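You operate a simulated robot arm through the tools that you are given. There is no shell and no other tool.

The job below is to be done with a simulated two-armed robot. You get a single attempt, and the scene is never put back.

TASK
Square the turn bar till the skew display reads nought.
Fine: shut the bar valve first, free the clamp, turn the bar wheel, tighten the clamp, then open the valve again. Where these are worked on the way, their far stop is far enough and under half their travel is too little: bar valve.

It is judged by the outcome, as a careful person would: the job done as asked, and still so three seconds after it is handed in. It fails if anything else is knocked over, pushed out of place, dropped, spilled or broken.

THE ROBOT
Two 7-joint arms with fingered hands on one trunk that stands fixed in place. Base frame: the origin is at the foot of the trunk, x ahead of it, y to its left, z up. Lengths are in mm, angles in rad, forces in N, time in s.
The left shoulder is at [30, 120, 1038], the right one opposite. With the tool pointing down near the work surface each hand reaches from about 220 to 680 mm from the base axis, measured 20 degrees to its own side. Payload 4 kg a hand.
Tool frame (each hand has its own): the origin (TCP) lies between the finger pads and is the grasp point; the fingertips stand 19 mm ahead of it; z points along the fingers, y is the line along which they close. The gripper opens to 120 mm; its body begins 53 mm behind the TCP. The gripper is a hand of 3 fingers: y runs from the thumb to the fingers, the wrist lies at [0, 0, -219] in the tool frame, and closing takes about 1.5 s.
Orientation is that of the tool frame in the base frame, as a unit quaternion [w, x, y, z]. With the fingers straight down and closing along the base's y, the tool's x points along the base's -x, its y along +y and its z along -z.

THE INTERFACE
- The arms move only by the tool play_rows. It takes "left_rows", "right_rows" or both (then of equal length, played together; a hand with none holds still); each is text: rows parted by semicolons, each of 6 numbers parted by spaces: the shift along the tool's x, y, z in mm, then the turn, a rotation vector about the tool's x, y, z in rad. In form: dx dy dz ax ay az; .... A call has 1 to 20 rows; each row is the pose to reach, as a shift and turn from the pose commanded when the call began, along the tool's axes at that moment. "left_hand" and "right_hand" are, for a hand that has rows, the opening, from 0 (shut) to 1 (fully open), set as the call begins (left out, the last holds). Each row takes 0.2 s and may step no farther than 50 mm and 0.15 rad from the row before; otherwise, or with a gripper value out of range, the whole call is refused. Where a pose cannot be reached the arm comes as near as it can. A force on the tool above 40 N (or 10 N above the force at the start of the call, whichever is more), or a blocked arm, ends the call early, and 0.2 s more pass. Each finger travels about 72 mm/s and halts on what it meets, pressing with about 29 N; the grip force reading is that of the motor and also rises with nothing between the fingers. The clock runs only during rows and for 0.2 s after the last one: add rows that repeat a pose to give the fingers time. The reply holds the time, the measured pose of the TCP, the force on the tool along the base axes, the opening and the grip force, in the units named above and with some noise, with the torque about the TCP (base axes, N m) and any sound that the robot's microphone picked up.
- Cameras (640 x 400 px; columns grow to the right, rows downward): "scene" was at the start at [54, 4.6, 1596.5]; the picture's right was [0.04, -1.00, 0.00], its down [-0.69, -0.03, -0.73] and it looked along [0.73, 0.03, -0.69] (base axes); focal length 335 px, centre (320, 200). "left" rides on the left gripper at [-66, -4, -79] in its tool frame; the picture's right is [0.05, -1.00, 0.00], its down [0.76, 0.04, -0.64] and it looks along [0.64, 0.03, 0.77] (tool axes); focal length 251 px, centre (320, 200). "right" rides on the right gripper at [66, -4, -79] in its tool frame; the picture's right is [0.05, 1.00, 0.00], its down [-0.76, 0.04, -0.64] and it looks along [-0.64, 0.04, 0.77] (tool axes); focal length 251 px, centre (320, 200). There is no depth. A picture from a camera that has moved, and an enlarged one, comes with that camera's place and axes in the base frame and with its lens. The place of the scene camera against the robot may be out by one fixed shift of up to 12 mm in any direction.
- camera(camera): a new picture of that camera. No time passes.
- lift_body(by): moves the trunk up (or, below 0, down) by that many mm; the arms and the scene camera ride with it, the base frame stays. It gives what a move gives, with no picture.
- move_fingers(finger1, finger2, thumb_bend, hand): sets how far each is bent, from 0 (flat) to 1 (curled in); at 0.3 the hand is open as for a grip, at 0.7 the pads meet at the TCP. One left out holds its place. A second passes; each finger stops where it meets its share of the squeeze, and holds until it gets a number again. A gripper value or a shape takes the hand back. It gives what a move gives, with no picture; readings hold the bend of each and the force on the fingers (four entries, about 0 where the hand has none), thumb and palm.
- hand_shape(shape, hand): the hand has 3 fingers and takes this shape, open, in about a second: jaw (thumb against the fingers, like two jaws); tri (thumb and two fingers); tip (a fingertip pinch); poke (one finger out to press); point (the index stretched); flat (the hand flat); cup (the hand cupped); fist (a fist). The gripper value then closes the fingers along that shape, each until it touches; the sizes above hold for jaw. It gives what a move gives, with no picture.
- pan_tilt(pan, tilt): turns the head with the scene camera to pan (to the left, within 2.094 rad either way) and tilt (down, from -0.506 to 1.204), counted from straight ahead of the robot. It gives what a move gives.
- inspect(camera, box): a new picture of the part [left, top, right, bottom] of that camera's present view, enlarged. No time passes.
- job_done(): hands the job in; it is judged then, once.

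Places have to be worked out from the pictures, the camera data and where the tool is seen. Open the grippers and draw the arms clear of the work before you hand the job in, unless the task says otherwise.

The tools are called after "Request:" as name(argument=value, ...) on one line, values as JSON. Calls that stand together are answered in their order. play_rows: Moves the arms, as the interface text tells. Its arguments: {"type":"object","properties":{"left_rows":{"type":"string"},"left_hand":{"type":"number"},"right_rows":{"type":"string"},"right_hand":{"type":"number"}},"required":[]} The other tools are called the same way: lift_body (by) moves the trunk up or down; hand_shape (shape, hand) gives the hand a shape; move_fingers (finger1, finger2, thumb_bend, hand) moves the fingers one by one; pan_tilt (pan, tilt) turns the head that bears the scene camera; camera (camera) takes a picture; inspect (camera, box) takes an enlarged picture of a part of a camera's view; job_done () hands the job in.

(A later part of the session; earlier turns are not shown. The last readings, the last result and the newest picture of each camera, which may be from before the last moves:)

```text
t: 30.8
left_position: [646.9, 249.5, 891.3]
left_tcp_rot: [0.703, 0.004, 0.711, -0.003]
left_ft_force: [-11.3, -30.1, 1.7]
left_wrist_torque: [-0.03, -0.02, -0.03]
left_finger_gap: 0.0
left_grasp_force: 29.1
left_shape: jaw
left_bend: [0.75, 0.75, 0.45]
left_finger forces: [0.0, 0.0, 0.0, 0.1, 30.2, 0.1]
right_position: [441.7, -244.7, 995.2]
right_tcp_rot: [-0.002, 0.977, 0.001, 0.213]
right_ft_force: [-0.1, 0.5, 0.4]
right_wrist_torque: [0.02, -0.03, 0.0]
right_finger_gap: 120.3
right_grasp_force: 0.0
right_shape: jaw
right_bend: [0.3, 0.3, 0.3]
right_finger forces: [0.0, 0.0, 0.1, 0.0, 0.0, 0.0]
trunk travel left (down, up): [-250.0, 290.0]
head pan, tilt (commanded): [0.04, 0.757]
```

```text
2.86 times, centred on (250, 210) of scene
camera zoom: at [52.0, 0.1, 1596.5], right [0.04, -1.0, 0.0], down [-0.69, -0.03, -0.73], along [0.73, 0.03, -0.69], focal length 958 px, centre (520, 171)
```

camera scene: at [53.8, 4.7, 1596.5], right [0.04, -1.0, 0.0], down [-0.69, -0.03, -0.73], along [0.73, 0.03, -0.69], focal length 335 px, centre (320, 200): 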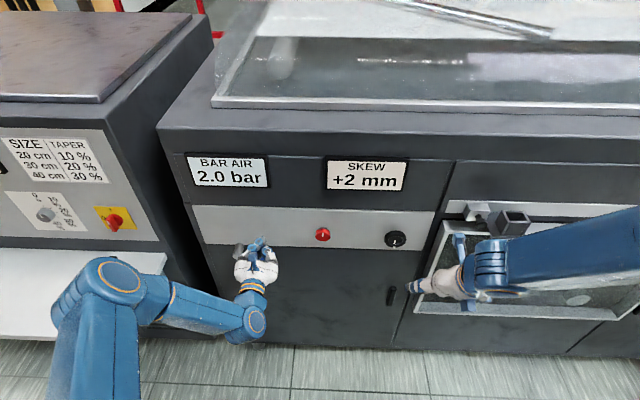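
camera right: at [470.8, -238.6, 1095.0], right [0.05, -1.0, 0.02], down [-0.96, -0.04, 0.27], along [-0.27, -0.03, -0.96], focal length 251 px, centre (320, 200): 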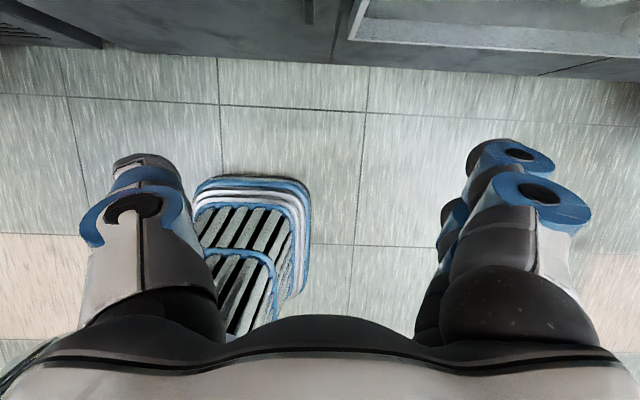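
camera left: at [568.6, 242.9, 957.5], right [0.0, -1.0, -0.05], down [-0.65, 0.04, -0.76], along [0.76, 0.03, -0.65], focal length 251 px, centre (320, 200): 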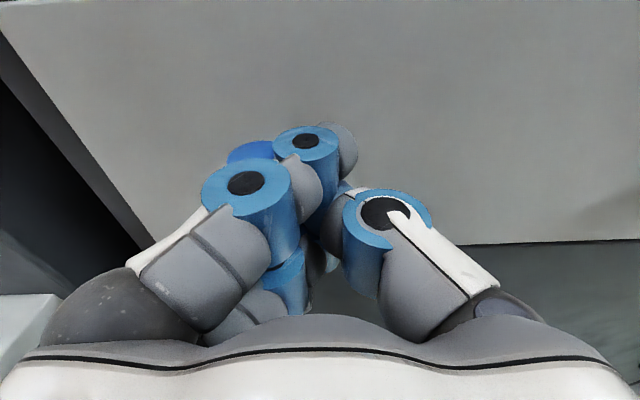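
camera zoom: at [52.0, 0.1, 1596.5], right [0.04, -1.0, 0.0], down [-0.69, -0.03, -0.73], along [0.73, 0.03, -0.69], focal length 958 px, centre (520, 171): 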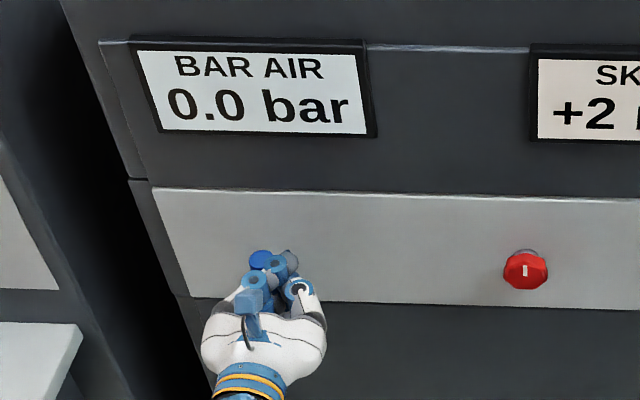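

The lever is hard on its far stop (30 N) and air is 0.0. I release sideways, back off, open the hand and travel to in front of the red knob for a good look.

Request:
play_rows(left_rows="0 -10 0 0 0 0; 0 -20 -10 0 0 0; 0 -20 -50 0 0 0; 0 -30 -90 0 0 0; 0 -70 -90 0 0 0; 0 -110 -90 0 0 0; 0 -150 -90 0 0 0; 0 -190 -90 0 0 0; -10 -230 -90 0 0 0; -10 -230 -90 0 0 0")

Request:
play_rows(left_rows="0 0 0 0 0 0; 0 0 0 0 0 0; 0 0 0 0 0 0; 0 0 0 0 0 0; 0 0 0 0 0 0; 0 0 0 0 0 0", left_hand=1)

Request:
camera(camera="left")

Request:
camera(camera="scene")

```text
t: 33.0
left_position: [556.4, 29.6, 900.2]
left_tcp_rot: [0.704, 0.0, 0.711, -0.001]
left_ft_force: [0.3, -0.4, 0.3]
left_wrist_torque: [0.03, -0.01, 0.02]
left_finger_gap: 0.0
left_grasp_force: 29.0
left_shape: jaw
left_bend: [0.75, 0.75, 0.46]
left_finger forces: [0.0, 0.1, 0.0, 0.0, 0.0, 0.0]
right_position: [442.7, -242.8, 995.9]
right_tcp_rot: [0.001, 0.977, 0.001, 0.213]
right_ft_force: [-0.7, -0.3, -1.0]
right_wrist_torque: [-0.01, -0.01, -0.02]
right_finger_gap: 119.9
right_grasp_force: 0.1
right_shape: jaw
right_bend: [0.3, 0.3, 0.3]
right_finger forces: [0.0, 0.0, 0.1, 0.0, 0.0, 0.0]
trunk travel left (down, up): [-250.0, 290.0]
head pan, tilt (commanded): [0.04, 0.757]
```

```text
t: 34.4
left_position: [556.5, 29.7, 900.1]
left_tcp_rot: [0.704, -0.001, 0.71, 0.001]
left_ft_force: [-0.6, 0.2, -0.9]
left_wrist_torque: [0.03, -0.01, 0.01]
left_finger_gap: 120.0
left_grasp_force: 0.1
left_shape: jaw
left_bend: [0.3, 0.3, 0.3]
left_finger forces: [0.0, 0.0, 0.0, 0.0, 0.0, 0.0]
right_position: [443.1, -241.8, 995.6]
right_tcp_rot: [0.0, 0.977, 0.0, 0.212]
right_ft_force: [0.9, -0.8, -0.5]
right_wrist_torque: [0.01, -0.01, -0.04]
right_finger_gap: 119.9
right_grasp_force: 0.1
right_shape: jaw
right_bend: [0.3, 0.3, 0.3]
right_finger forces: [0.0, 0.0, 0.0, 0.0, 0.1, 0.0]
trunk travel left (down, up): [-250.0, 290.0]
head pan, tilt (commanded): [0.04, 0.757]
```

```text
taken
camera left: at [477.6, 25.5, 966.8], right [0.0, -1.0, -0.05], down [-0.65, 0.04, -0.76], along [0.76, 0.04, -0.65], focal length 251 px, centre (320, 200)
```

left: 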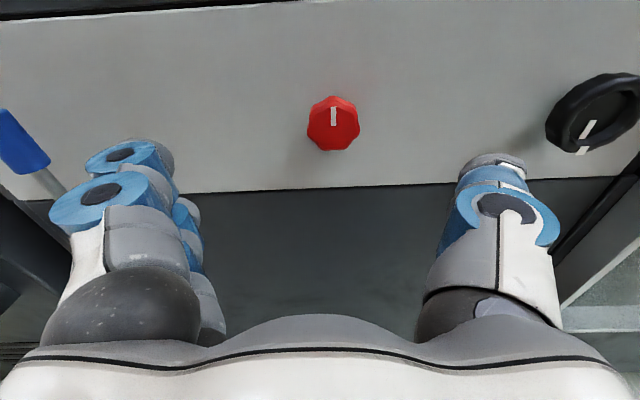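

```text
taken
camera scene: at [53.9, 4.6, 1596.5], right [0.04, -1.0, 0.0], down [-0.69, -0.03, -0.73], along [0.73, 0.03, -0.69], focal length 335 px, centre (320, 200)
```

scene: 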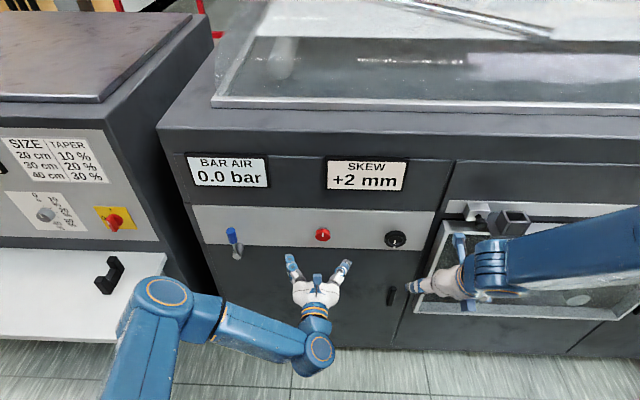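

The left hand reaches the red knob area easily. I zoom on the red knob and the black wheel.

Request:
inspect(camera="left", box=[270, 70, 400, 170])

Request:
inspect(camera="left", box=[520, 50, 640, 170])

Request:
inspect(camera="scene", box=[300, 210, 430, 270])

```text
4.00 times, centred on (335, 120) of left
camera zoom: at [477.6, 25.5, 966.8], right [0.0, -1.0, -0.05], down [-0.65, 0.04, -0.76], along [0.76, 0.04, -0.65], focal length 1006 px, centre (260, 520)
```

zoom: 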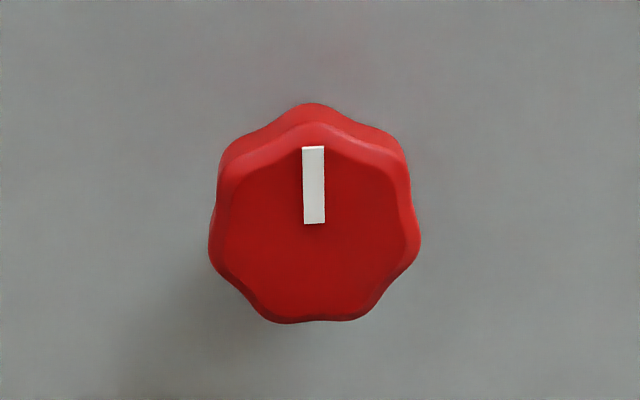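

```text
3.33 times, centred on (580, 110) of left
camera zoom: at [477.6, 25.5, 966.8], right [0.0, -1.0, -0.05], down [-0.65, 0.04, -0.76], along [0.76, 0.04, -0.65], focal length 838 px, centre (-547, 500)
```

zoom: 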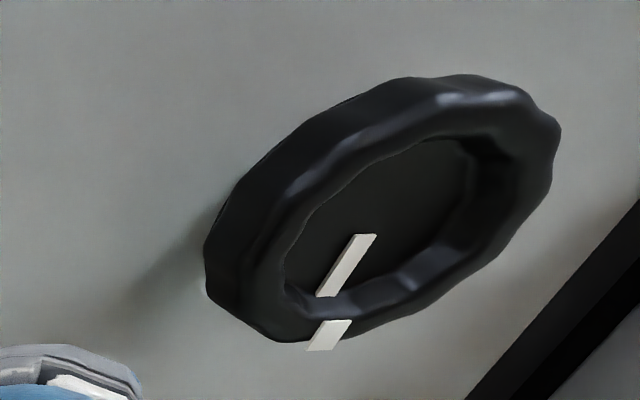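

```text
4.92 times, centred on (365, 240) of scene
camera zoom: at [53.9, 4.6, 1596.5], right [0.04, -1.0, 0.0], down [-0.69, -0.03, -0.73], along [0.73, 0.03, -0.69], focal length 1650 px, centre (98, 3)
```

zoom: 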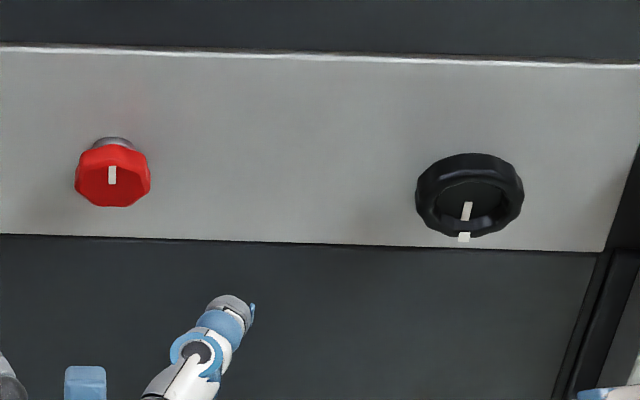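

The red knob (7 lobes, ~41 mm, mark up) has its face at about (665, 20.5, 882.5); turning it anticlockwise should free it. I centre the left hand on its axis, pre-roll it clockwise by 1.2 rad, and stop short at x≈622 with a medium opening.

Request:
play_rows(left_rows="2 -1 8 0 -0.008 0; 4 -2 16 0 -0.008 0.15; 6 -3 24 0 -0.008 0.3; 8 -4 32 0 -0.008 0.45; 10 -5 40 0 -0.008 0.6; 12 -6 46 0 -0.008 0.75; 14 -7 52 0 -0.008 0.9; 16 -8 58 0 -0.008 1.05; 17.6 -9.2 64 0 -0.008 1.2; 17.6 -9.2 64 0 -0.008 1.2", left_hand=0.65)

Request:
camera(camera="left")

Request:
inspect(camera="scene", box=[250, 190, 430, 300])

```text
t: 36.6
left_position: [621.7, 17.0, 883.1]
left_tcp_rot: [0.583, 0.401, 0.584, 0.399]
left_ft_force: [-0.4, 0.4, 0.4]
left_wrist_torque: [-0.01, -0.01, 0.02]
left_finger_gap: 78.5
left_grasp_force: 0.0
left_shape: jaw
left_bend: [0.29, 0.29, 0.15]
left_finger forces: [0.0, 0.1, 0.1, 0.0, 0.0, 0.1]
right_position: [442.5, -241.7, 995.9]
right_tcp_rot: [-0.001, 0.977, 0.0, 0.212]
right_ft_force: [-0.5, -0.2, -0.2]
right_wrist_torque: [0.01, 0.01, 0.0]
right_finger_gap: 120.1
right_grasp_force: 0.0
right_shape: jaw
right_bend: [0.3, 0.3, 0.3]
right_finger forces: [0.0, 0.0, 0.0, 0.1, 0.0, 0.1]
trunk travel left (down, up): [-250.0, 290.0]
head pan, tilt (commanded): [0.04, 0.757]
```

```text
taken
camera left: at [541.9, -47.3, 903.4], right [0.0, -0.31, -0.95], down [-0.64, 0.73, -0.24], along [0.77, 0.61, -0.2], focal length 251 px, centre (320, 200)
```

left: 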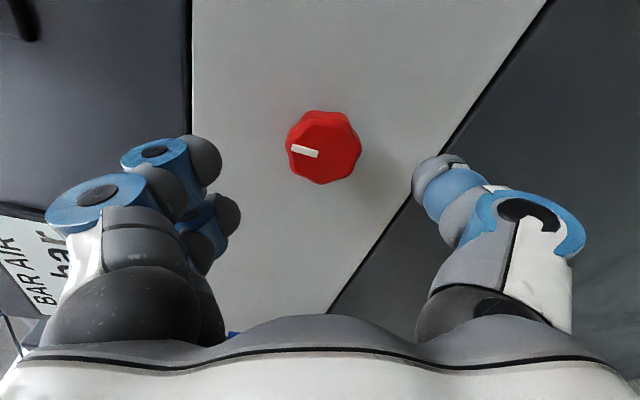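

```text
3.56 times, centred on (340, 245) of scene
camera zoom: at [53.9, 4.8, 1596.5], right [0.04, -1.0, 0.0], down [-0.69, -0.03, -0.73], along [0.73, 0.03, -0.69], focal length 1192 px, centre (249, 40)
```

zoom: 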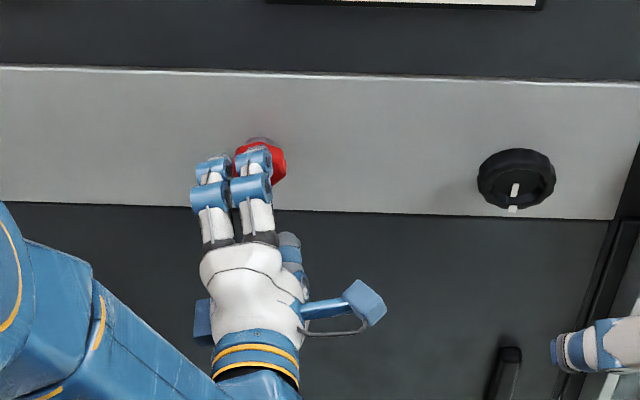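

Alignment is good (knob ~2 mm low of the hand axis). I move forward to x≈662 with a slight correction, then close on the knob.

Request:
play_rows(left_rows="0.7 -1.9 10 0 0 0; 0.7 -1.9 20 0 0 0; 0.7 -1.9 30 0 0 0; 0.7 -1.9 36 0 0 0; 0.7 -1.9 41 0 0 0; 0.7 -1.9 41 0 0 0")

Request:
camera(camera="left")

```text
t: 38.0
left_position: [661.9, 14.9, 881.3]
left_tcp_rot: [0.584, 0.4, 0.584, 0.398]
left_ft_force: [0.5, -0.4, 0.1]
left_wrist_torque: [0.0, -0.03, -0.04]
left_finger_gap: 78.5
left_grasp_force: 0.2
left_shape: jaw
left_bend: [0.29, 0.29, 0.15]
left_finger forces: [0.0, 0.1, 0.0, 0.0, 0.1, 0.0]
right_position: [441.9, -243.5, 995.1]
right_tcp_rot: [0.0, 0.977, 0.001, 0.212]
right_ft_force: [0.1, -0.7, -0.5]
right_wrist_torque: [-0.03, 0.04, -0.02]
right_finger_gap: 120.2
right_grasp_force: 0.2
right_shape: jaw
right_bend: [0.3, 0.3, 0.3]
right_finger forces: [0.0, 0.0, 0.1, 0.0, 0.0, 0.0]
trunk travel left (down, up): [-250.0, 290.0]
head pan, tilt (commanded): [0.04, 0.757]
```

```text
taken
camera left: at [582.6, -47.7, 902.3], right [0.0, -0.31, -0.95], down [-0.64, 0.73, -0.24], along [0.77, 0.61, -0.2], focal length 251 px, centre (320, 200)
```

left: 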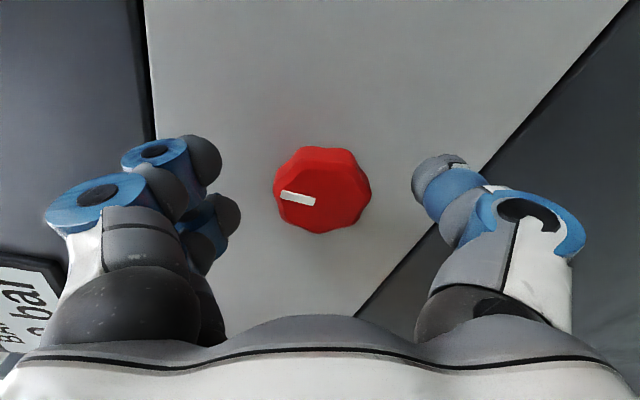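

The knob is centred between thumb and fingers. I close the hand on it.

Request:
play_rows(left_rows="0 0 0 0 0 0; 0 0 0 0 0 0; 0 0 0 0 0 0; 0 0 0 0 0 0; 0 0 0 0 0 0; 0 0 0 0 0 0; 0 0 0 0 0 0; 0 0 0 0 0 0", left_hand=0)

Request:
camera(camera="left")

```text
t: 39.8
left_position: [662.9, 15.2, 882.0]
left_tcp_rot: [0.583, 0.401, 0.584, 0.397]
left_ft_force: [3.3, -6.2, -0.8]
left_wrist_torque: [-0.06, 0.0, -0.04]
left_finger_gap: 29.5
left_grasp_force: 29.0
left_shape: jaw
left_bend: [1.0, 0.43, 0.94]
left_finger forces: [8.1, 13.2, 0.0, 0.0, 26.1, 0.0]
right_position: [444.3, -244.0, 995.4]
right_tcp_rot: [0.0, 0.977, -0.001, 0.213]
right_ft_force: [1.0, -0.1, 1.2]
right_wrist_torque: [-0.03, -0.01, 0.02]
right_finger_gap: 119.9
right_grasp_force: 0.1
right_shape: jaw
right_bend: [0.3, 0.3, 0.3]
right_finger forces: [0.1, 0.0, 0.0, 0.1, 0.1, 0.1]
trunk travel left (down, up): [-250.0, 290.0]
head pan, tilt (commanded): [0.04, 0.757]
```

```text
taken
camera left: at [582.9, -48.3, 902.0], right [0.0, -0.31, -0.95], down [-0.64, 0.73, -0.24], along [0.77, 0.61, -0.2], focal length 251 px, centre (320, 200)
```

left: 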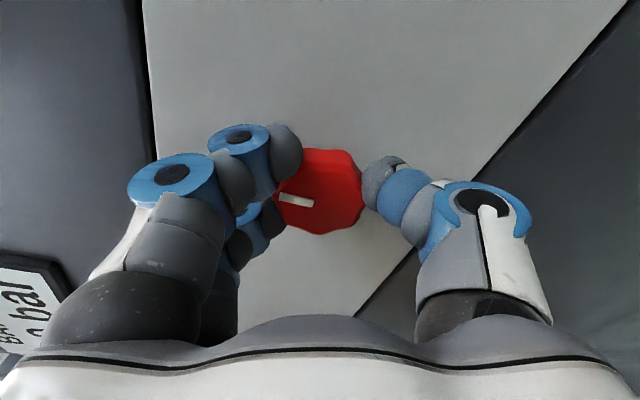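

Gripped (forces 8/13/26 N). I turn anticlockwise 0.6 rad first and check the knob's mark.

Request:
play_rows(left_rows="0 0 0 0 0 -0.1; 0 0 0 0 0 -0.2; 0 0 0 0 0 -0.3; 0 0 0 0 0 -0.4; 0 0 0 0 0 -0.5; 0 0 0 0 0 -0.6; 0 0 0 0 0 -0.6")

Request:
camera(camera="left")

Request:
inspect(camera="scene", box=[250, 140, 430, 270])

```text
t: 41.4
left_position: [663.3, 16.9, 881.6]
left_tcp_rot: [0.676, 0.208, 0.676, 0.208]
left_ft_force: [0.0, -0.3, 14.5]
left_wrist_torque: [0.05, -0.16, 0.14]
left_finger_gap: 29.2
left_grasp_force: 28.8
left_shape: jaw
left_bend: [1.0, 0.42, 0.94]
left_finger forces: [11.1, 17.2, 0.0, 0.0, 24.0, 0.0]
right_position: [442.8, -242.6, 996.2]
right_tcp_rot: [0.0, 0.977, 0.0, 0.213]
right_ft_force: [-0.1, -0.2, 0.3]
right_wrist_torque: [-0.01, 0.01, 0.0]
right_finger_gap: 120.1
right_grasp_force: 0.0
right_shape: jaw
right_bend: [0.3, 0.3, 0.3]
right_finger forces: [0.0, 0.0, 0.1, 0.1, 0.0, 0.1]
trunk travel left (down, up): [-250.0, 290.0]
head pan, tilt (commanded): [0.04, 0.757]
```

```text
taken
camera left: at [583.1, -23.9, 934.2], right [0.0, -0.79, -0.61], down [-0.64, 0.47, -0.61], along [0.77, 0.39, -0.51], focal length 251 px, centre (320, 200)
```

left: 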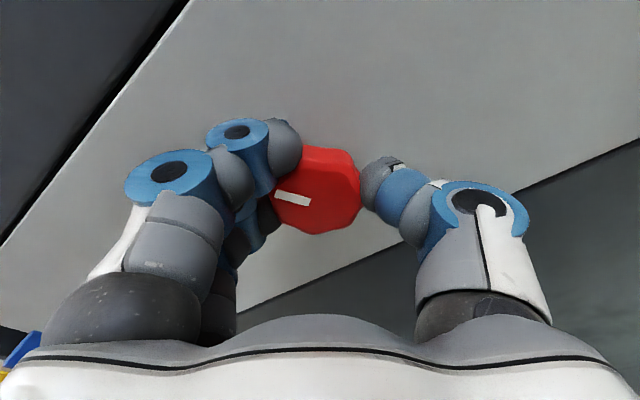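

```text
3.08 times, centred on (340, 205) of scene
camera zoom: at [52.1, 4.4, 1596.6], right [0.04, -1.0, 0.0], down [-0.69, -0.03, -0.73], along [0.73, 0.03, -0.69], focal length 1031 px, centre (258, 185)
```

zoom: 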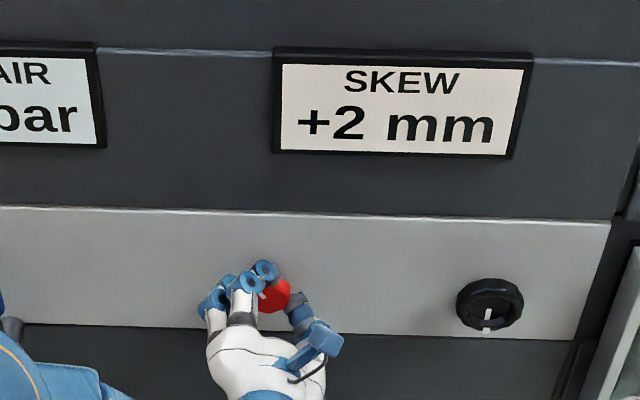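

The knob turned with the hand (~0.6 rad). I continue anticlockwise with a 1.5 mm upward correction for the side force.

Request:
play_rows(left_rows="-1 0.7 0 0 0 -0.1; -1.2 0.85 0 0 0 -0.2; -1.2 0.85 0 0 0 -0.3; -1.2 0.85 0 0 0 -0.4; -1.2 0.85 0 0 0 -0.5; -1.2 0.85 0 0 0 -0.6; -1.2 0.85 0 0 0 -0.7; -1.2 0.85 0 0 0 -0.8; -1.2 0.85 0 0 0 -0.9; -1.2 0.85 0 0 0 -1.0; -1.2 0.85 0 0 0 -1.1; -1.2 0.85 0 0 0 -1.2; -1.2 0.85 0 0 0 -1.2")

Request:
camera(camera="left")

Request:
inspect(camera="scene", box=[250, 140, 430, 270])

```text
t: 44.2
left_position: [662.8, 18.4, 883.5]
left_tcp_rot: [0.674, -0.211, 0.676, -0.21]
left_ft_force: [1.4, 12.7, 11.9]
left_wrist_torque: [0.03, 0.02, 0.16]
left_finger_gap: 28.7
left_grasp_force: 29.3
left_shape: jaw
left_bend: [1.0, 0.42, 0.94]
left_finger forces: [12.9, 13.7, 0.0, 0.0, 22.3, 0.0]
right_position: [442.6, -242.1, 995.9]
right_tcp_rot: [0.0, 0.977, 0.001, 0.212]
right_ft_force: [-0.3, 0.3, -0.4]
right_wrist_torque: [0.02, 0.02, 0.02]
right_finger_gap: 120.0
right_grasp_force: 0.0
right_shape: jaw
right_bend: [0.3, 0.3, 0.3]
right_finger forces: [0.1, 0.0, 0.0, 0.1, 0.0, 0.0]
trunk travel left (down, up): [-250.0, 290.0]
head pan, tilt (commanded): [0.04, 0.757]
```

```text
taken
camera left: at [583.6, 52.6, 938.9], right [0.0, -0.85, 0.52], down [-0.65, -0.4, -0.65], along [0.76, -0.34, -0.55], focal length 251 px, centre (320, 200)
```

left: 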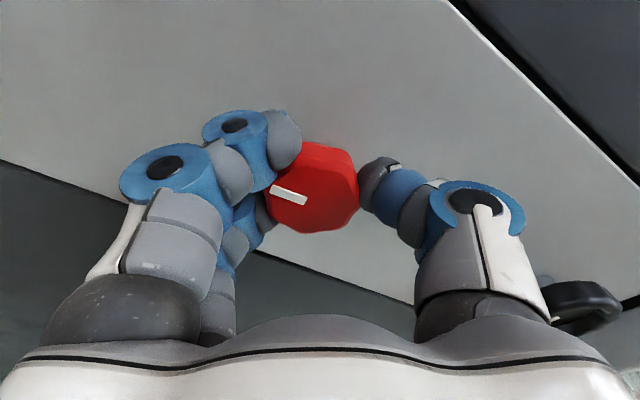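

```text
3.08 times, centred on (340, 205) of scene
camera zoom: at [52.7, 6.4, 1596.5], right [0.04, -1.0, 0.0], down [-0.69, -0.03, -0.73], along [0.73, 0.03, -0.69], focal length 1031 px, centre (258, 185)
```

zoom: 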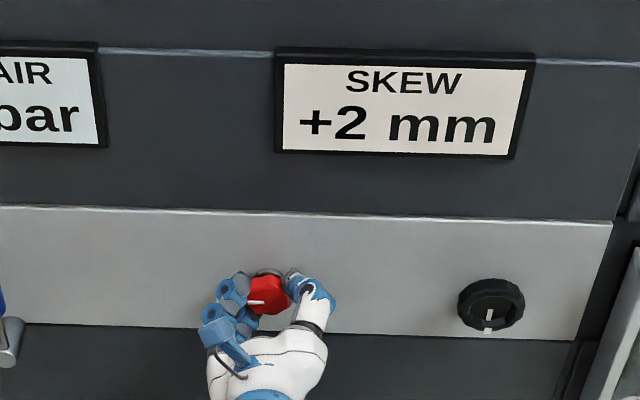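

Total now ~1.8 rad with no stop; the mark points left. I continue anticlockwise another 1.2 rad with a small centring correction.

Request:
play_rows(left_rows="-1 0.2 0 0 0 -0.1; -1.4 0.26 0 0 0 -0.2; -1.4 0.26 0 0 0 -0.3; -1.4 0.26 0 0 0 -0.4; -1.4 0.26 0 0 0 -0.5; -1.4 0.26 0 0 0 -0.6; -1.4 0.26 0 0 0 -0.7; -1.4 0.26 0 0 0 -0.8; -1.4 0.26 0 0 0 -0.9; -1.4 0.26 0 0 0 -1.0; -1.4 0.26 0 0 0 -1.1; -1.4 0.26 0 0 0 -1.2; -1.4 0.26 0 0 0 -1.2")

Request:
camera(camera="left")

Request:
inspect(camera="scene", box=[250, 140, 430, 270])

```text
t: 47.0
left_position: [665.1, 20.2, 883.5]
left_tcp_rot: [-0.437, 0.556, -0.439, 0.553]
left_ft_force: [0.1, 22.6, -6.7]
left_wrist_torque: [0.09, 0.13, 0.11]
left_finger_gap: 28.7
left_grasp_force: 28.6
left_shape: jaw
left_bend: [1.0, 0.42, 0.95]
left_finger forces: [14.4, 14.2, 0.0, 0.1, 23.5, 0.0]
right_position: [443.9, -240.2, 997.0]
right_tcp_rot: [0.001, 0.977, 0.0, 0.212]
right_ft_force: [0.0, -0.3, -0.6]
right_wrist_torque: [-0.03, 0.0, 0.0]
right_finger_gap: 120.2
right_grasp_force: 0.1
right_shape: jaw
right_bend: [0.3, 0.3, 0.3]
right_finger forces: [0.0, 0.0, 0.0, 0.0, 0.0, 0.0]
trunk travel left (down, up): [-250.0, 290.0]
head pan, tilt (commanded): [0.04, 0.757]
```

```text
taken
camera left: at [583.6, 85.4, 871.0], right [0.0, 0.18, 0.98], down [-0.64, -0.75, 0.14], along [0.77, -0.63, 0.11], focal length 251 px, centre (320, 200)
```

left: 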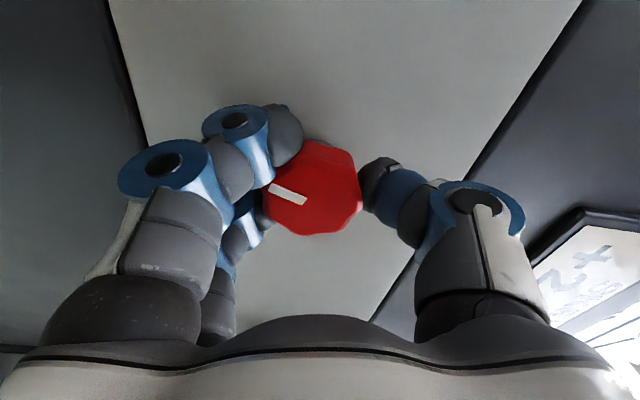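

```text
3.08 times, centred on (340, 205) of scene
camera zoom: at [54.9, 8.0, 1596.4], right [0.04, -1.0, 0.0], down [-0.69, -0.03, -0.73], along [0.72, 0.03, -0.69], focal length 1031 px, centre (258, 185)
```

zoom: 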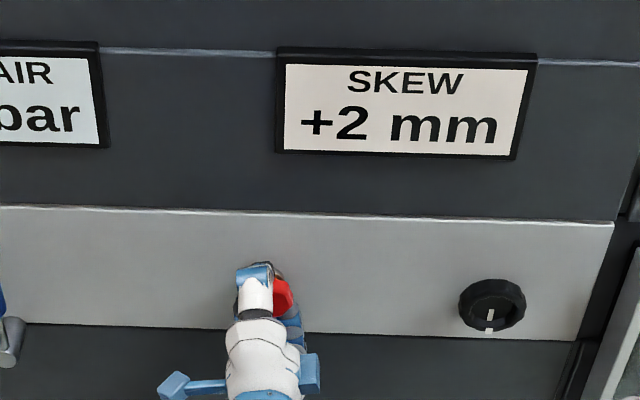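

About 3.0 rad turned and still moving freely, with side force now +y. I continue 0.6 rad more with a +1.5 mm y correction, feeling for a stop.

Request:
play_rows(left_rows="-1.2 0.1 -1 0 0 -0.1; -1.6 0.15 -1 0 0 -0.2; -1.6 0.15 -1 0 0 -0.3; -1.6 0.15 -1 0 0 -0.4; -1.6 0.15 -1 0 0 -0.5; -1.6 0.15 -1 0 0 -0.6; -1.6 0.15 -1 0 0 -0.6")

Request:
camera(camera="left")

Request:
camera(camera="scene")

```text
t: 48.6
left_position: [663.1, 20.5, 884.6]
left_tcp_rot: [-0.255, 0.659, -0.256, 0.66]
left_ft_force: [12.7, 13.4, 7.1]
left_wrist_torque: [0.83, -0.28, -0.11]
left_finger_gap: 26.6
left_grasp_force: 28.4
left_shape: jaw
left_bend: [1.0, 0.44, 0.95]
left_finger forces: [22.2, 11.4, 0.1, 0.1, 29.3, 0.0]
right_position: [443.4, -241.4, 995.3]
right_tcp_rot: [0.0, 0.977, 0.0, 0.212]
right_ft_force: [-0.1, -0.8, 0.4]
right_wrist_torque: [0.02, 0.0, 0.01]
right_finger_gap: 120.0
right_grasp_force: 0.1
right_shape: jaw
right_bend: [0.3, 0.3, 0.3]
right_finger forces: [0.0, 0.0, 0.0, 0.1, 0.0, 0.0]
trunk travel left (down, up): [-250.0, 290.0]
head pan, tilt (commanded): [0.04, 0.757]
```

```text
taken
camera left: at [583.8, 67.0, 837.1], right [0.0, 0.7, 0.71], down [-0.64, -0.54, 0.54], along [0.76, -0.46, 0.45], focal length 251 px, centre (320, 200)
```

left: 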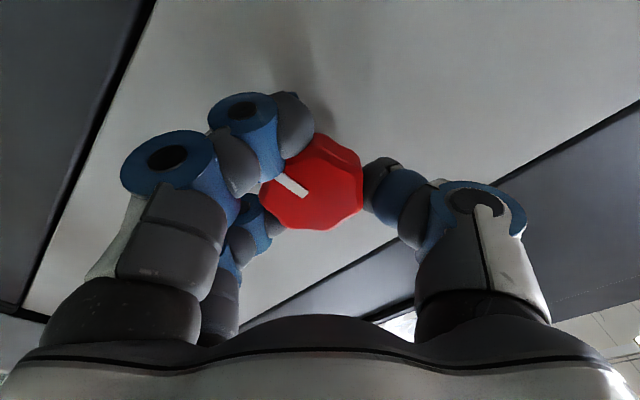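

```text
taken
camera scene: at [55.0, 6.4, 1596.5], right [0.04, -1.0, 0.0], down [-0.69, -0.03, -0.73], along [0.72, 0.03, -0.69], focal length 335 px, centre (320, 200)
```

scene: 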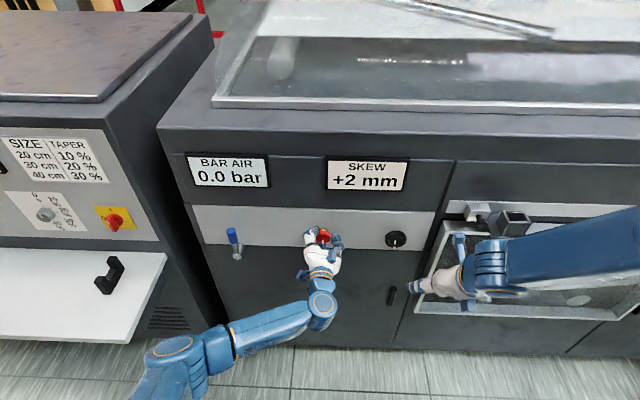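

A clear torque (0.83 N·m) shows the clamp knob is at its stop after about half a turn. I ease back slightly, open the hand and withdraw to check the mark.

Request:
play_rows(left_rows="0 0 0 0 0 0.08; 0 0 0 0 0 0.08")

Request:
play_rows(left_rows="0 0 0 0 0 0; 0 0 0 0 0 0; 0 0 0 0 0 0; 0 0 0 0 0 0; 0 0 0 0 0 0; 0 0 -10 0 0 0; 0 0 -30 0 0 0; 0 0 -60 0 0 0; 0 0 -80 0 0 0; 0 0 -80 0 0 0", left_hand=0.75)

Request:
camera(camera="left")

Request:
inspect(camera="scene", box=[250, 140, 430, 270])

```text
t: 49.2
left_position: [662.2, 20.3, 884.0]
left_tcp_rot: [-0.282, 0.649, -0.282, 0.648]
left_ft_force: [15.7, 14.5, 9.2]
left_wrist_torque: [0.36, -0.26, 0.06]
left_finger_gap: 26.4
left_grasp_force: 28.5
left_shape: jaw
left_bend: [1.0, 0.45, 0.94]
left_finger forces: [14.4, 9.0, 0.0, 0.1, 27.9, 0.0]
right_position: [443.9, -241.2, 996.3]
right_tcp_rot: [0.0, 0.977, 0.0, 0.212]
right_ft_force: [-0.1, 0.2, 0.2]
right_wrist_torque: [0.0, 0.01, 0.0]
right_finger_gap: 120.0
right_grasp_force: 0.1
right_shape: jaw
right_bend: [0.3, 0.3, 0.3]
right_finger forces: [0.1, 0.1, 0.0, 0.1, 0.0, 0.1]
trunk travel left (down, up): [-250.0, 290.0]
head pan, tilt (commanded): [0.04, 0.757]
```

```text
t: 51.4
left_position: [582.1, 18.0, 884.6]
left_tcp_rot: [-0.281, 0.649, -0.283, 0.648]
left_ft_force: [-0.5, 0.0, -0.1]
left_wrist_torque: [-0.01, 0.02, 0.02]
left_finger_gap: 89.6
left_grasp_force: 0.1
left_shape: jaw
left_bend: [0.26, 0.26, 0.12]
left_finger forces: [0.0, 0.0, 0.0, 0.0, 0.0, 0.0]
right_position: [444.3, -242.1, 995.5]
right_tcp_rot: [-0.001, 0.977, -0.001, 0.212]
right_ft_force: [0.0, 0.3, 0.1]
right_wrist_torque: [-0.01, -0.04, 0.03]
right_finger_gap: 119.9
right_grasp_force: 0.0
right_shape: jaw
right_bend: [0.3, 0.3, 0.3]
right_finger forces: [0.0, 0.0, 0.0, 0.1, 0.0, 0.0]
trunk travel left (down, up): [-250.0, 290.0]
head pan, tilt (commanded): [0.04, 0.757]
```

```text
taken
camera left: at [501.8, 69.2, 841.4], right [0.01, 0.64, 0.77], down [-0.64, -0.59, 0.49], along [0.77, -0.5, 0.41], focal length 251 px, centre (320, 200)
```

left: 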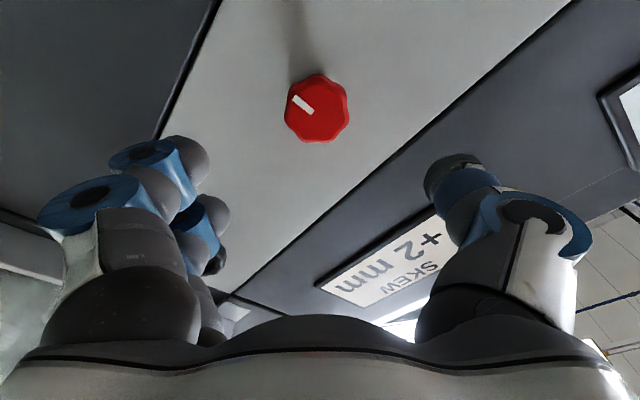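

```text
3.08 times, centred on (340, 205) of scene
camera zoom: at [54.0, 4.6, 1596.5], right [0.04, -1.0, 0.0], down [-0.69, -0.03, -0.73], along [0.73, 0.03, -0.69], focal length 1031 px, centre (258, 185)
```

zoom: 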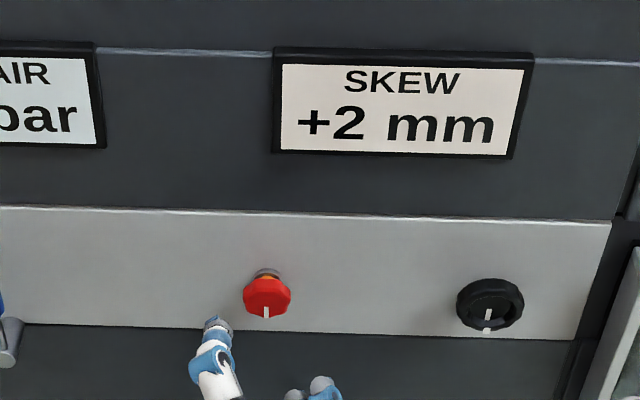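

The clamp mark now points down and an orange free ring shows, so the clamp is released. I move the right arm up and out of the way to make room for the left hand at the wheel.

Request:
play_rows(right_rows="-4 15 -10 0 -0.06 0; -8 30 -20 0 -0.12 0; -12 45 -30 0 -0.18 0; -16 60 -40 0 -0.24 0; -20 75 -50 0 -0.3 0; -24 90 -60 0 -0.36 0; -28 105 -70 0 -0.42 0; -30 115 -80 0 -0.42 0; -30 115 -80 0 -0.42 0")

Request:
camera(camera="scene")

```text
t: 53.4
left_position: [582.3, 18.3, 884.5]
left_tcp_rot: [-0.28, 0.649, -0.284, 0.648]
left_ft_force: [0.0, 0.2, 0.5]
left_wrist_torque: [-0.03, 0.06, -0.02]
left_finger_gap: 89.5
left_grasp_force: 0.0
left_shape: jaw
left_bend: [0.26, 0.26, 0.12]
left_finger forces: [0.0, 0.0, 0.0, 0.0, 0.1, 0.0]
right_position: [383.6, -357.3, 1055.6]
right_tcp_rot: [-0.001, 1.0, 0.0, 0.003]
right_ft_force: [-0.2, 0.4, -0.3]
right_wrist_torque: [0.01, 0.01, -0.02]
right_finger_gap: 120.1
right_grasp_force: 0.1
right_shape: jaw
right_bend: [0.3, 0.3, 0.3]
right_finger forces: [0.1, 0.1, 0.0, 0.1, 0.0, 0.1]
trunk travel left (down, up): [-250.0, 290.0]
head pan, tilt (commanded): [0.04, 0.757]
```

```text
taken
camera scene: at [54.4, 4.6, 1596.4], right [0.04, -1.0, 0.0], down [-0.69, -0.03, -0.73], along [0.72, 0.03, -0.69], focal length 335 px, centre (320, 200)
```

scene: 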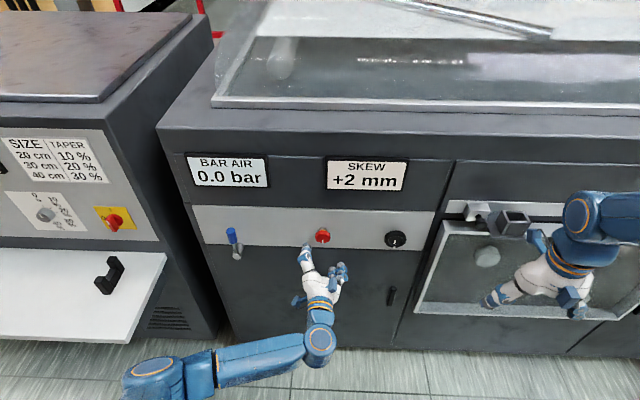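

The right arm is clear. I move the left hand across in front of the wheel, unrolling to mid range (about −0.6 rad) with a wider opening.

Request:
play_rows(left_rows="12 11 0 0 0 0.143; 24 23 0 0 0 0.286; 36 34 0 0 0 0.43; 48 45 0 0 0 0.573; 60 56 0 0 0 0.716; 72 68 0 0 0 0.86; 84 79 0 0 0 1.0; 96 90 0 0 0 1.146; 108 102 0 0 0 1.29; 120 113 0 0 0 1.43; 132 124 0 0 0 1.576; 143 135.5 0 0 0 1.72; 143 135.5 0 0 0 1.72", left_hand=0.85)

Request:
camera(camera="left")

Request:
camera(camera="scene")

```text
t: 56.2
left_position: [580.9, -178.9, 882.4]
left_tcp_rot: [0.674, -0.208, 0.677, -0.208]
left_ft_force: [0.4, 0.2, 0.4]
left_wrist_torque: [-0.01, 0.0, -0.02]
left_finger_gap: 101.6
left_grasp_force: 0.0
left_shape: jaw
left_bend: [0.25, 0.25, 0.11]
left_finger forces: [0.0, 0.0, 0.0, 0.0, 0.0, 0.0]
right_position: [383.7, -357.9, 1055.8]
right_tcp_rot: [0.001, 1.0, 0.0, 0.005]
right_ft_force: [0.4, -1.0, 0.1]
right_wrist_torque: [-0.01, 0.0, -0.01]
right_finger_gap: 120.0
right_grasp_force: 0.0
right_shape: jaw
right_bend: [0.3, 0.3, 0.3]
right_finger forces: [0.1, 0.0, 0.0, 0.0, 0.0, 0.0]
trunk travel left (down, up): [-250.0, 290.0]
head pan, tilt (commanded): [0.04, 0.757]
```

```text
taken
camera left: at [501.1, -144.4, 937.5], right [0.0, -0.86, 0.52], down [-0.65, -0.39, -0.65], along [0.76, -0.34, -0.55], focal length 251 px, centre (320, 200)
```

left: 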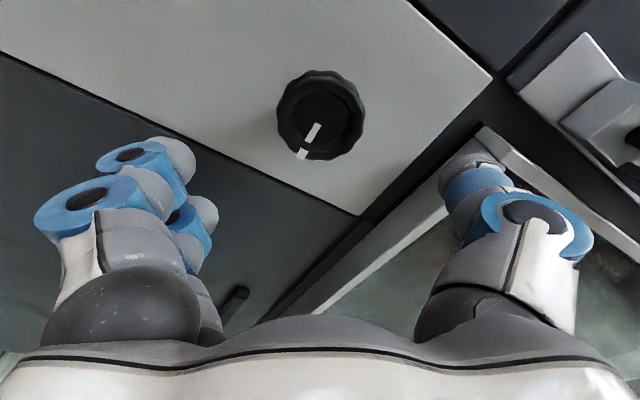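

```text
taken
camera scene: at [54.0, 4.9, 1596.5], right [0.04, -1.0, 0.0], down [-0.69, -0.03, -0.73], along [0.73, 0.03, -0.69], focal length 335 px, centre (320, 200)
```

scene: 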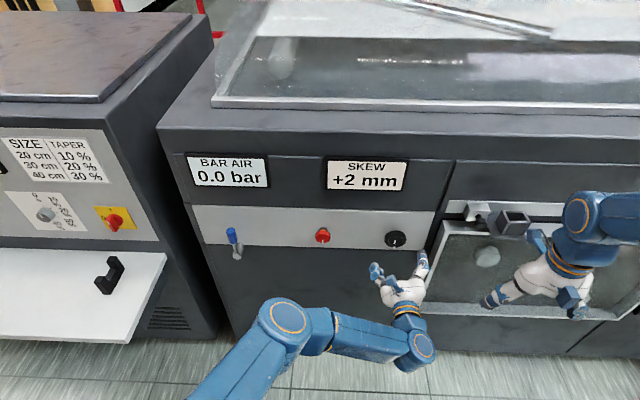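

The left hand reaches the wheel position. I zoom in to check alignment with the wheel.

Request:
inspect(camera="left", box=[250, 50, 400, 180])

```text
3.08 times, centred on (325, 115) of left
camera zoom: at [501.1, -144.4, 937.5], right [0.0, -0.86, 0.52], down [-0.65, -0.39, -0.65], along [0.76, -0.34, -0.55], focal length 774 px, centre (305, 462)
```

zoom: 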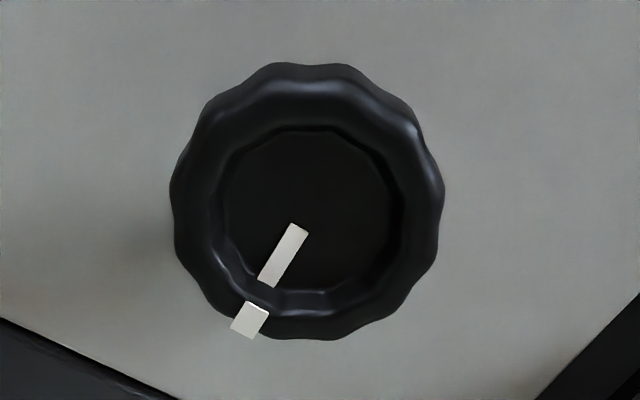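

The wheel centre is about 3–4 mm up-left of the hand axis. I correct that and advance to x≈662 around the wheel rim with a 100 mm opening.

Request:
play_rows(left_rows="-3.5 0 12 0 0 0; -3.5 0 24 0 0 0; -3.5 0 36 0 0 0; -3.5 0 48 0 0 0; -3.5 0 58 0 0 0; -3.5 0 67 0 0 0; -3.5 0 74 0 0 0; -3.5 0 80 0 0 0; -3.5 0 80 0 0 0")

Request:
camera(camera="left")

```text
t: 58.2
left_position: [661.4, -176.4, 885.1]
left_tcp_rot: [0.674, -0.209, 0.677, -0.21]
left_ft_force: [0.5, 0.5, 0.6]
left_wrist_torque: [0.01, -0.02, -0.01]
left_finger_gap: 101.7
left_grasp_force: 0.1
left_shape: jaw
left_bend: [0.25, 0.25, 0.11]
left_finger forces: [0.0, 0.0, 0.0, 0.1, 0.0, 0.0]
right_position: [382.6, -357.7, 1055.4]
right_tcp_rot: [0.0, 1.0, 0.0, 0.004]
right_ft_force: [0.6, 0.9, -0.2]
right_wrist_torque: [-0.01, -0.01, 0.0]
right_finger_gap: 119.9
right_grasp_force: 0.0
right_shape: jaw
right_bend: [0.3, 0.3, 0.3]
right_finger forces: [0.1, 0.0, 0.0, 0.1, 0.0, 0.1]
trunk travel left (down, up): [-250.0, 290.0]
head pan, tilt (commanded): [0.04, 0.757]
```

```text
taken
camera left: at [581.3, -142.5, 940.9], right [0.0, -0.85, 0.52], down [-0.65, -0.4, -0.65], along [0.76, -0.34, -0.55], focal length 251 px, centre (320, 200)
```

left: 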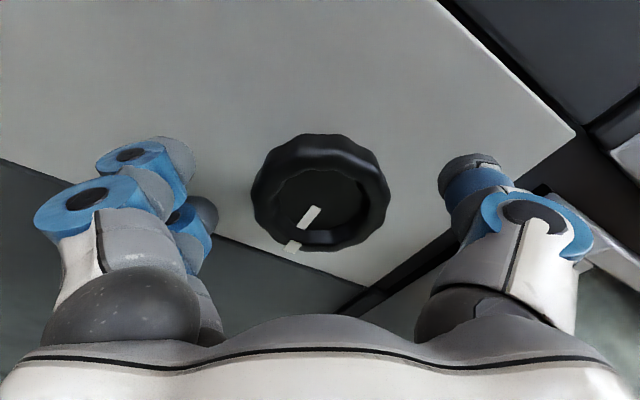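

The wheel sits centred between thumb and fingers. I close the grip on it.

Request:
play_rows(left_rows="-1 0 0 0 0 0; -1 0 0 0 0 0; -1 0 0 0 0 0; -1 0 0 0 0 0; -1 0 0 0 0 0; -1 0 0 0 0 0; -1 0 0 0 0 0; -1 0 0 0 0 0", left_hand=0)

Request:
camera(camera="left")

Request:
inspect(camera="scene", box=[300, 140, 460, 270])

```text
t: 60.0
left_position: [662.2, -176.6, 886.2]
left_tcp_rot: [0.674, -0.209, 0.677, -0.21]
left_ft_force: [4.2, -1.2, 6.0]
left_wrist_torque: [-0.01, -0.03, -0.02]
left_finger_gap: 46.8
left_grasp_force: 28.5
left_shape: jaw
left_bend: [0.42, 0.37, 0.96]
left_finger forces: [9.5, 12.6, 0.0, 0.0, 27.7, 0.0]
right_position: [382.0, -358.1, 1054.7]
right_tcp_rot: [-0.001, 1.0, 0.0, 0.004]
right_ft_force: [0.4, 0.0, 0.3]
right_wrist_torque: [-0.03, 0.0, -0.03]
right_finger_gap: 120.1
right_grasp_force: 0.0
right_shape: jaw
right_bend: [0.3, 0.3, 0.3]
right_finger forces: [0.0, 0.0, 0.0, 0.1, 0.0, 0.1]
trunk travel left (down, up): [-250.0, 290.0]
head pan, tilt (commanded): [0.04, 0.757]
```

```text
taken
camera left: at [581.9, -141.6, 941.9], right [0.0, -0.85, 0.52], down [-0.65, -0.4, -0.65], along [0.76, -0.34, -0.55], focal length 251 px, centre (320, 200)
```

left: 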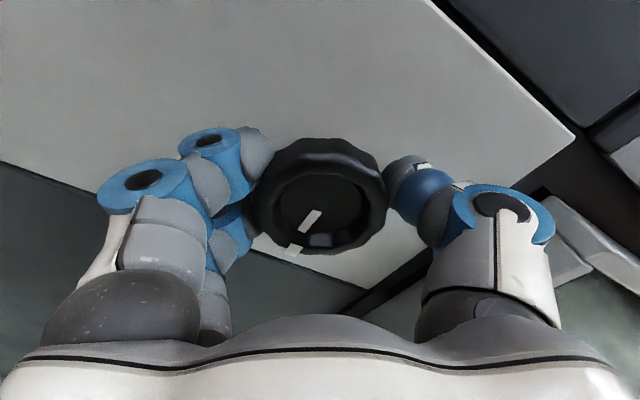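

```text
3.08 times, centred on (380, 205) of scene
camera zoom: at [54.0, 4.6, 1596.5], right [0.04, -1.0, 0.0], down [-0.69, -0.03, -0.73], along [0.73, 0.03, -0.69], focal length 1031 px, centre (135, 185)
```

zoom: 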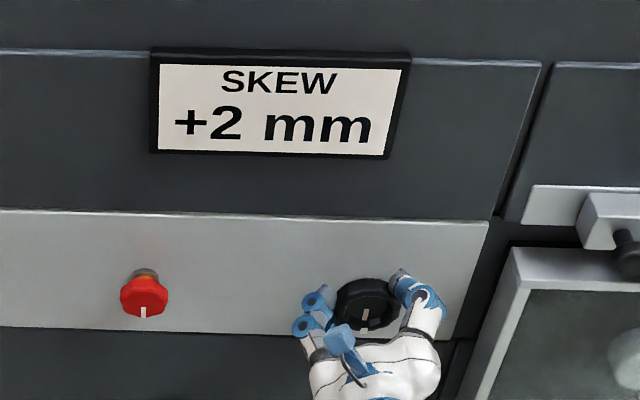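

The wheel is gripped. I test with a small clockwise turn of 0.3 rad and read the display.

Request:
play_rows(left_rows="0 0 0 0 0 0.06; 0 0 0 0 0 0.12; 0 0 0 0 0 0.18; 0 0 0 0 0 0.24; 0 0 0 0 0 0.3; 0 0 0 0 0 0.3")

Request:
camera(camera="left")

Request:
inspect(camera="scene", box=[300, 140, 460, 270])

```text
t: 61.4
left_position: [660.7, -175.9, 886.5]
left_tcp_rot: [0.698, -0.104, 0.7, -0.106]
left_ft_force: [7.9, -9.3, 11.7]
left_wrist_torque: [-0.11, -0.1, -0.21]
left_finger_gap: 46.4
left_grasp_force: 29.2
left_shape: jaw
left_bend: [0.43, 0.37, 0.95]
left_finger forces: [8.9, 11.2, 0.0, 0.0, 34.0, 0.1]
right_position: [382.6, -359.5, 1054.5]
right_tcp_rot: [-0.002, 1.0, 0.0, 0.005]
right_ft_force: [0.2, 0.7, 0.3]
right_wrist_torque: [-0.01, 0.02, 0.0]
right_finger_gap: 120.2
right_grasp_force: 0.0
right_shape: jaw
right_bend: [0.3, 0.3, 0.3]
right_finger forces: [0.0, 0.1, 0.1, 0.0, 0.0, 0.0]
trunk travel left (down, up): [-250.0, 290.0]
head pan, tilt (commanded): [0.04, 0.757]
```

```text
taken
camera left: at [581.6, -160.8, 949.6], right [0.0, -0.97, 0.24], down [-0.65, -0.18, -0.74], along [0.76, -0.16, -0.63], focal length 251 px, centre (320, 200)
```

left: 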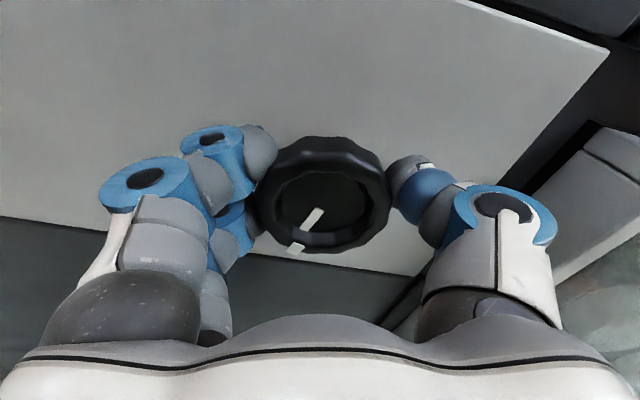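

```text
3.08 times, centred on (380, 205) of scene
camera zoom: at [53.4, 3.7, 1596.5], right [0.04, -1.0, 0.0], down [-0.69, -0.03, -0.73], along [0.73, 0.03, -0.69], focal length 1031 px, centre (135, 185)
```

zoom: 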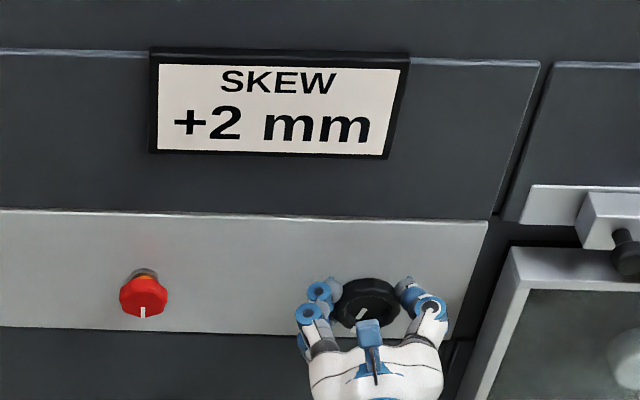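

The wheel follows the hand; the display still reads +2 after 0.3 rad. I continue clockwise 0.6 rad with slight recentring.

Request:
play_rows(left_rows="-0.4 -0.8 0 0 0 0.1; -0.7 -1.2 0 0 0 0.2; -0.7 -1.2 0 0 0 0.3; -0.7 -1.2 0 0 0 0.4; -0.7 -1.2 0 0 0 0.5; -0.7 -1.2 0 0 0 0.6; -0.7 -1.2 0 0 0 0.6")

Request:
camera(camera="left")

Request:
inspect(camera="scene", box=[300, 140, 460, 270])

```text
t: 63.0
left_position: [660.8, -178.9, 886.0]
left_tcp_rot: [0.699, 0.109, 0.699, 0.104]
left_ft_force: [3.0, -19.9, 10.5]
left_wrist_torque: [-0.15, 0.03, -0.3]
left_finger_gap: 46.4
left_grasp_force: 28.8
left_shape: jaw
left_bend: [0.44, 0.38, 0.94]
left_finger forces: [9.1, 10.1, 0.1, 0.0, 36.1, 0.0]
right_position: [382.5, -359.9, 1055.2]
right_tcp_rot: [-0.002, 1.0, 0.0, 0.005]
right_ft_force: [0.0, 0.5, 0.2]
right_wrist_torque: [-0.03, -0.01, 0.01]
right_finger_gap: 119.9
right_grasp_force: 0.0
right_shape: jaw
right_bend: [0.3, 0.3, 0.3]
right_finger forces: [0.0, 0.1, 0.0, 0.1, 0.0, 0.0]
trunk travel left (down, up): [-250.0, 290.0]
head pan, tilt (commanded): [0.04, 0.757]
```

```text
taken
camera left: at [581.3, -202.5, 947.2], right [-0.01, -0.94, -0.35], down [-0.64, 0.27, -0.72], along [0.77, 0.22, -0.6], focal length 251 px, centre (320, 200)
```

left: 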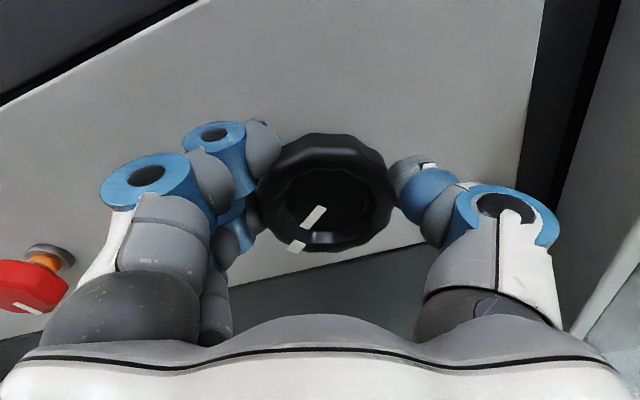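

```text
3.08 times, centred on (380, 205) of scene
camera zoom: at [53.0, 1.9, 1596.5], right [0.04, -1.0, 0.0], down [-0.69, -0.03, -0.73], along [0.73, 0.03, -0.69], focal length 1031 px, centre (135, 185)
```

zoom: 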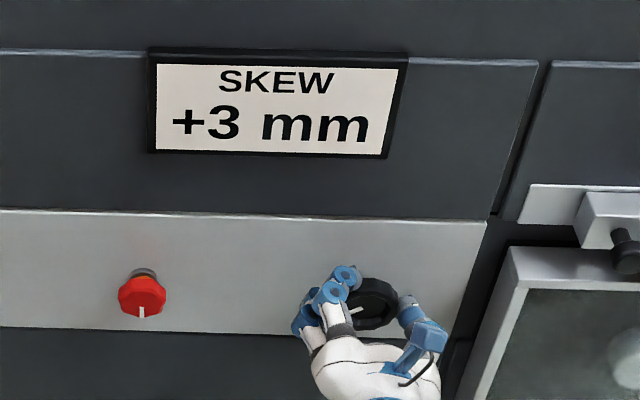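

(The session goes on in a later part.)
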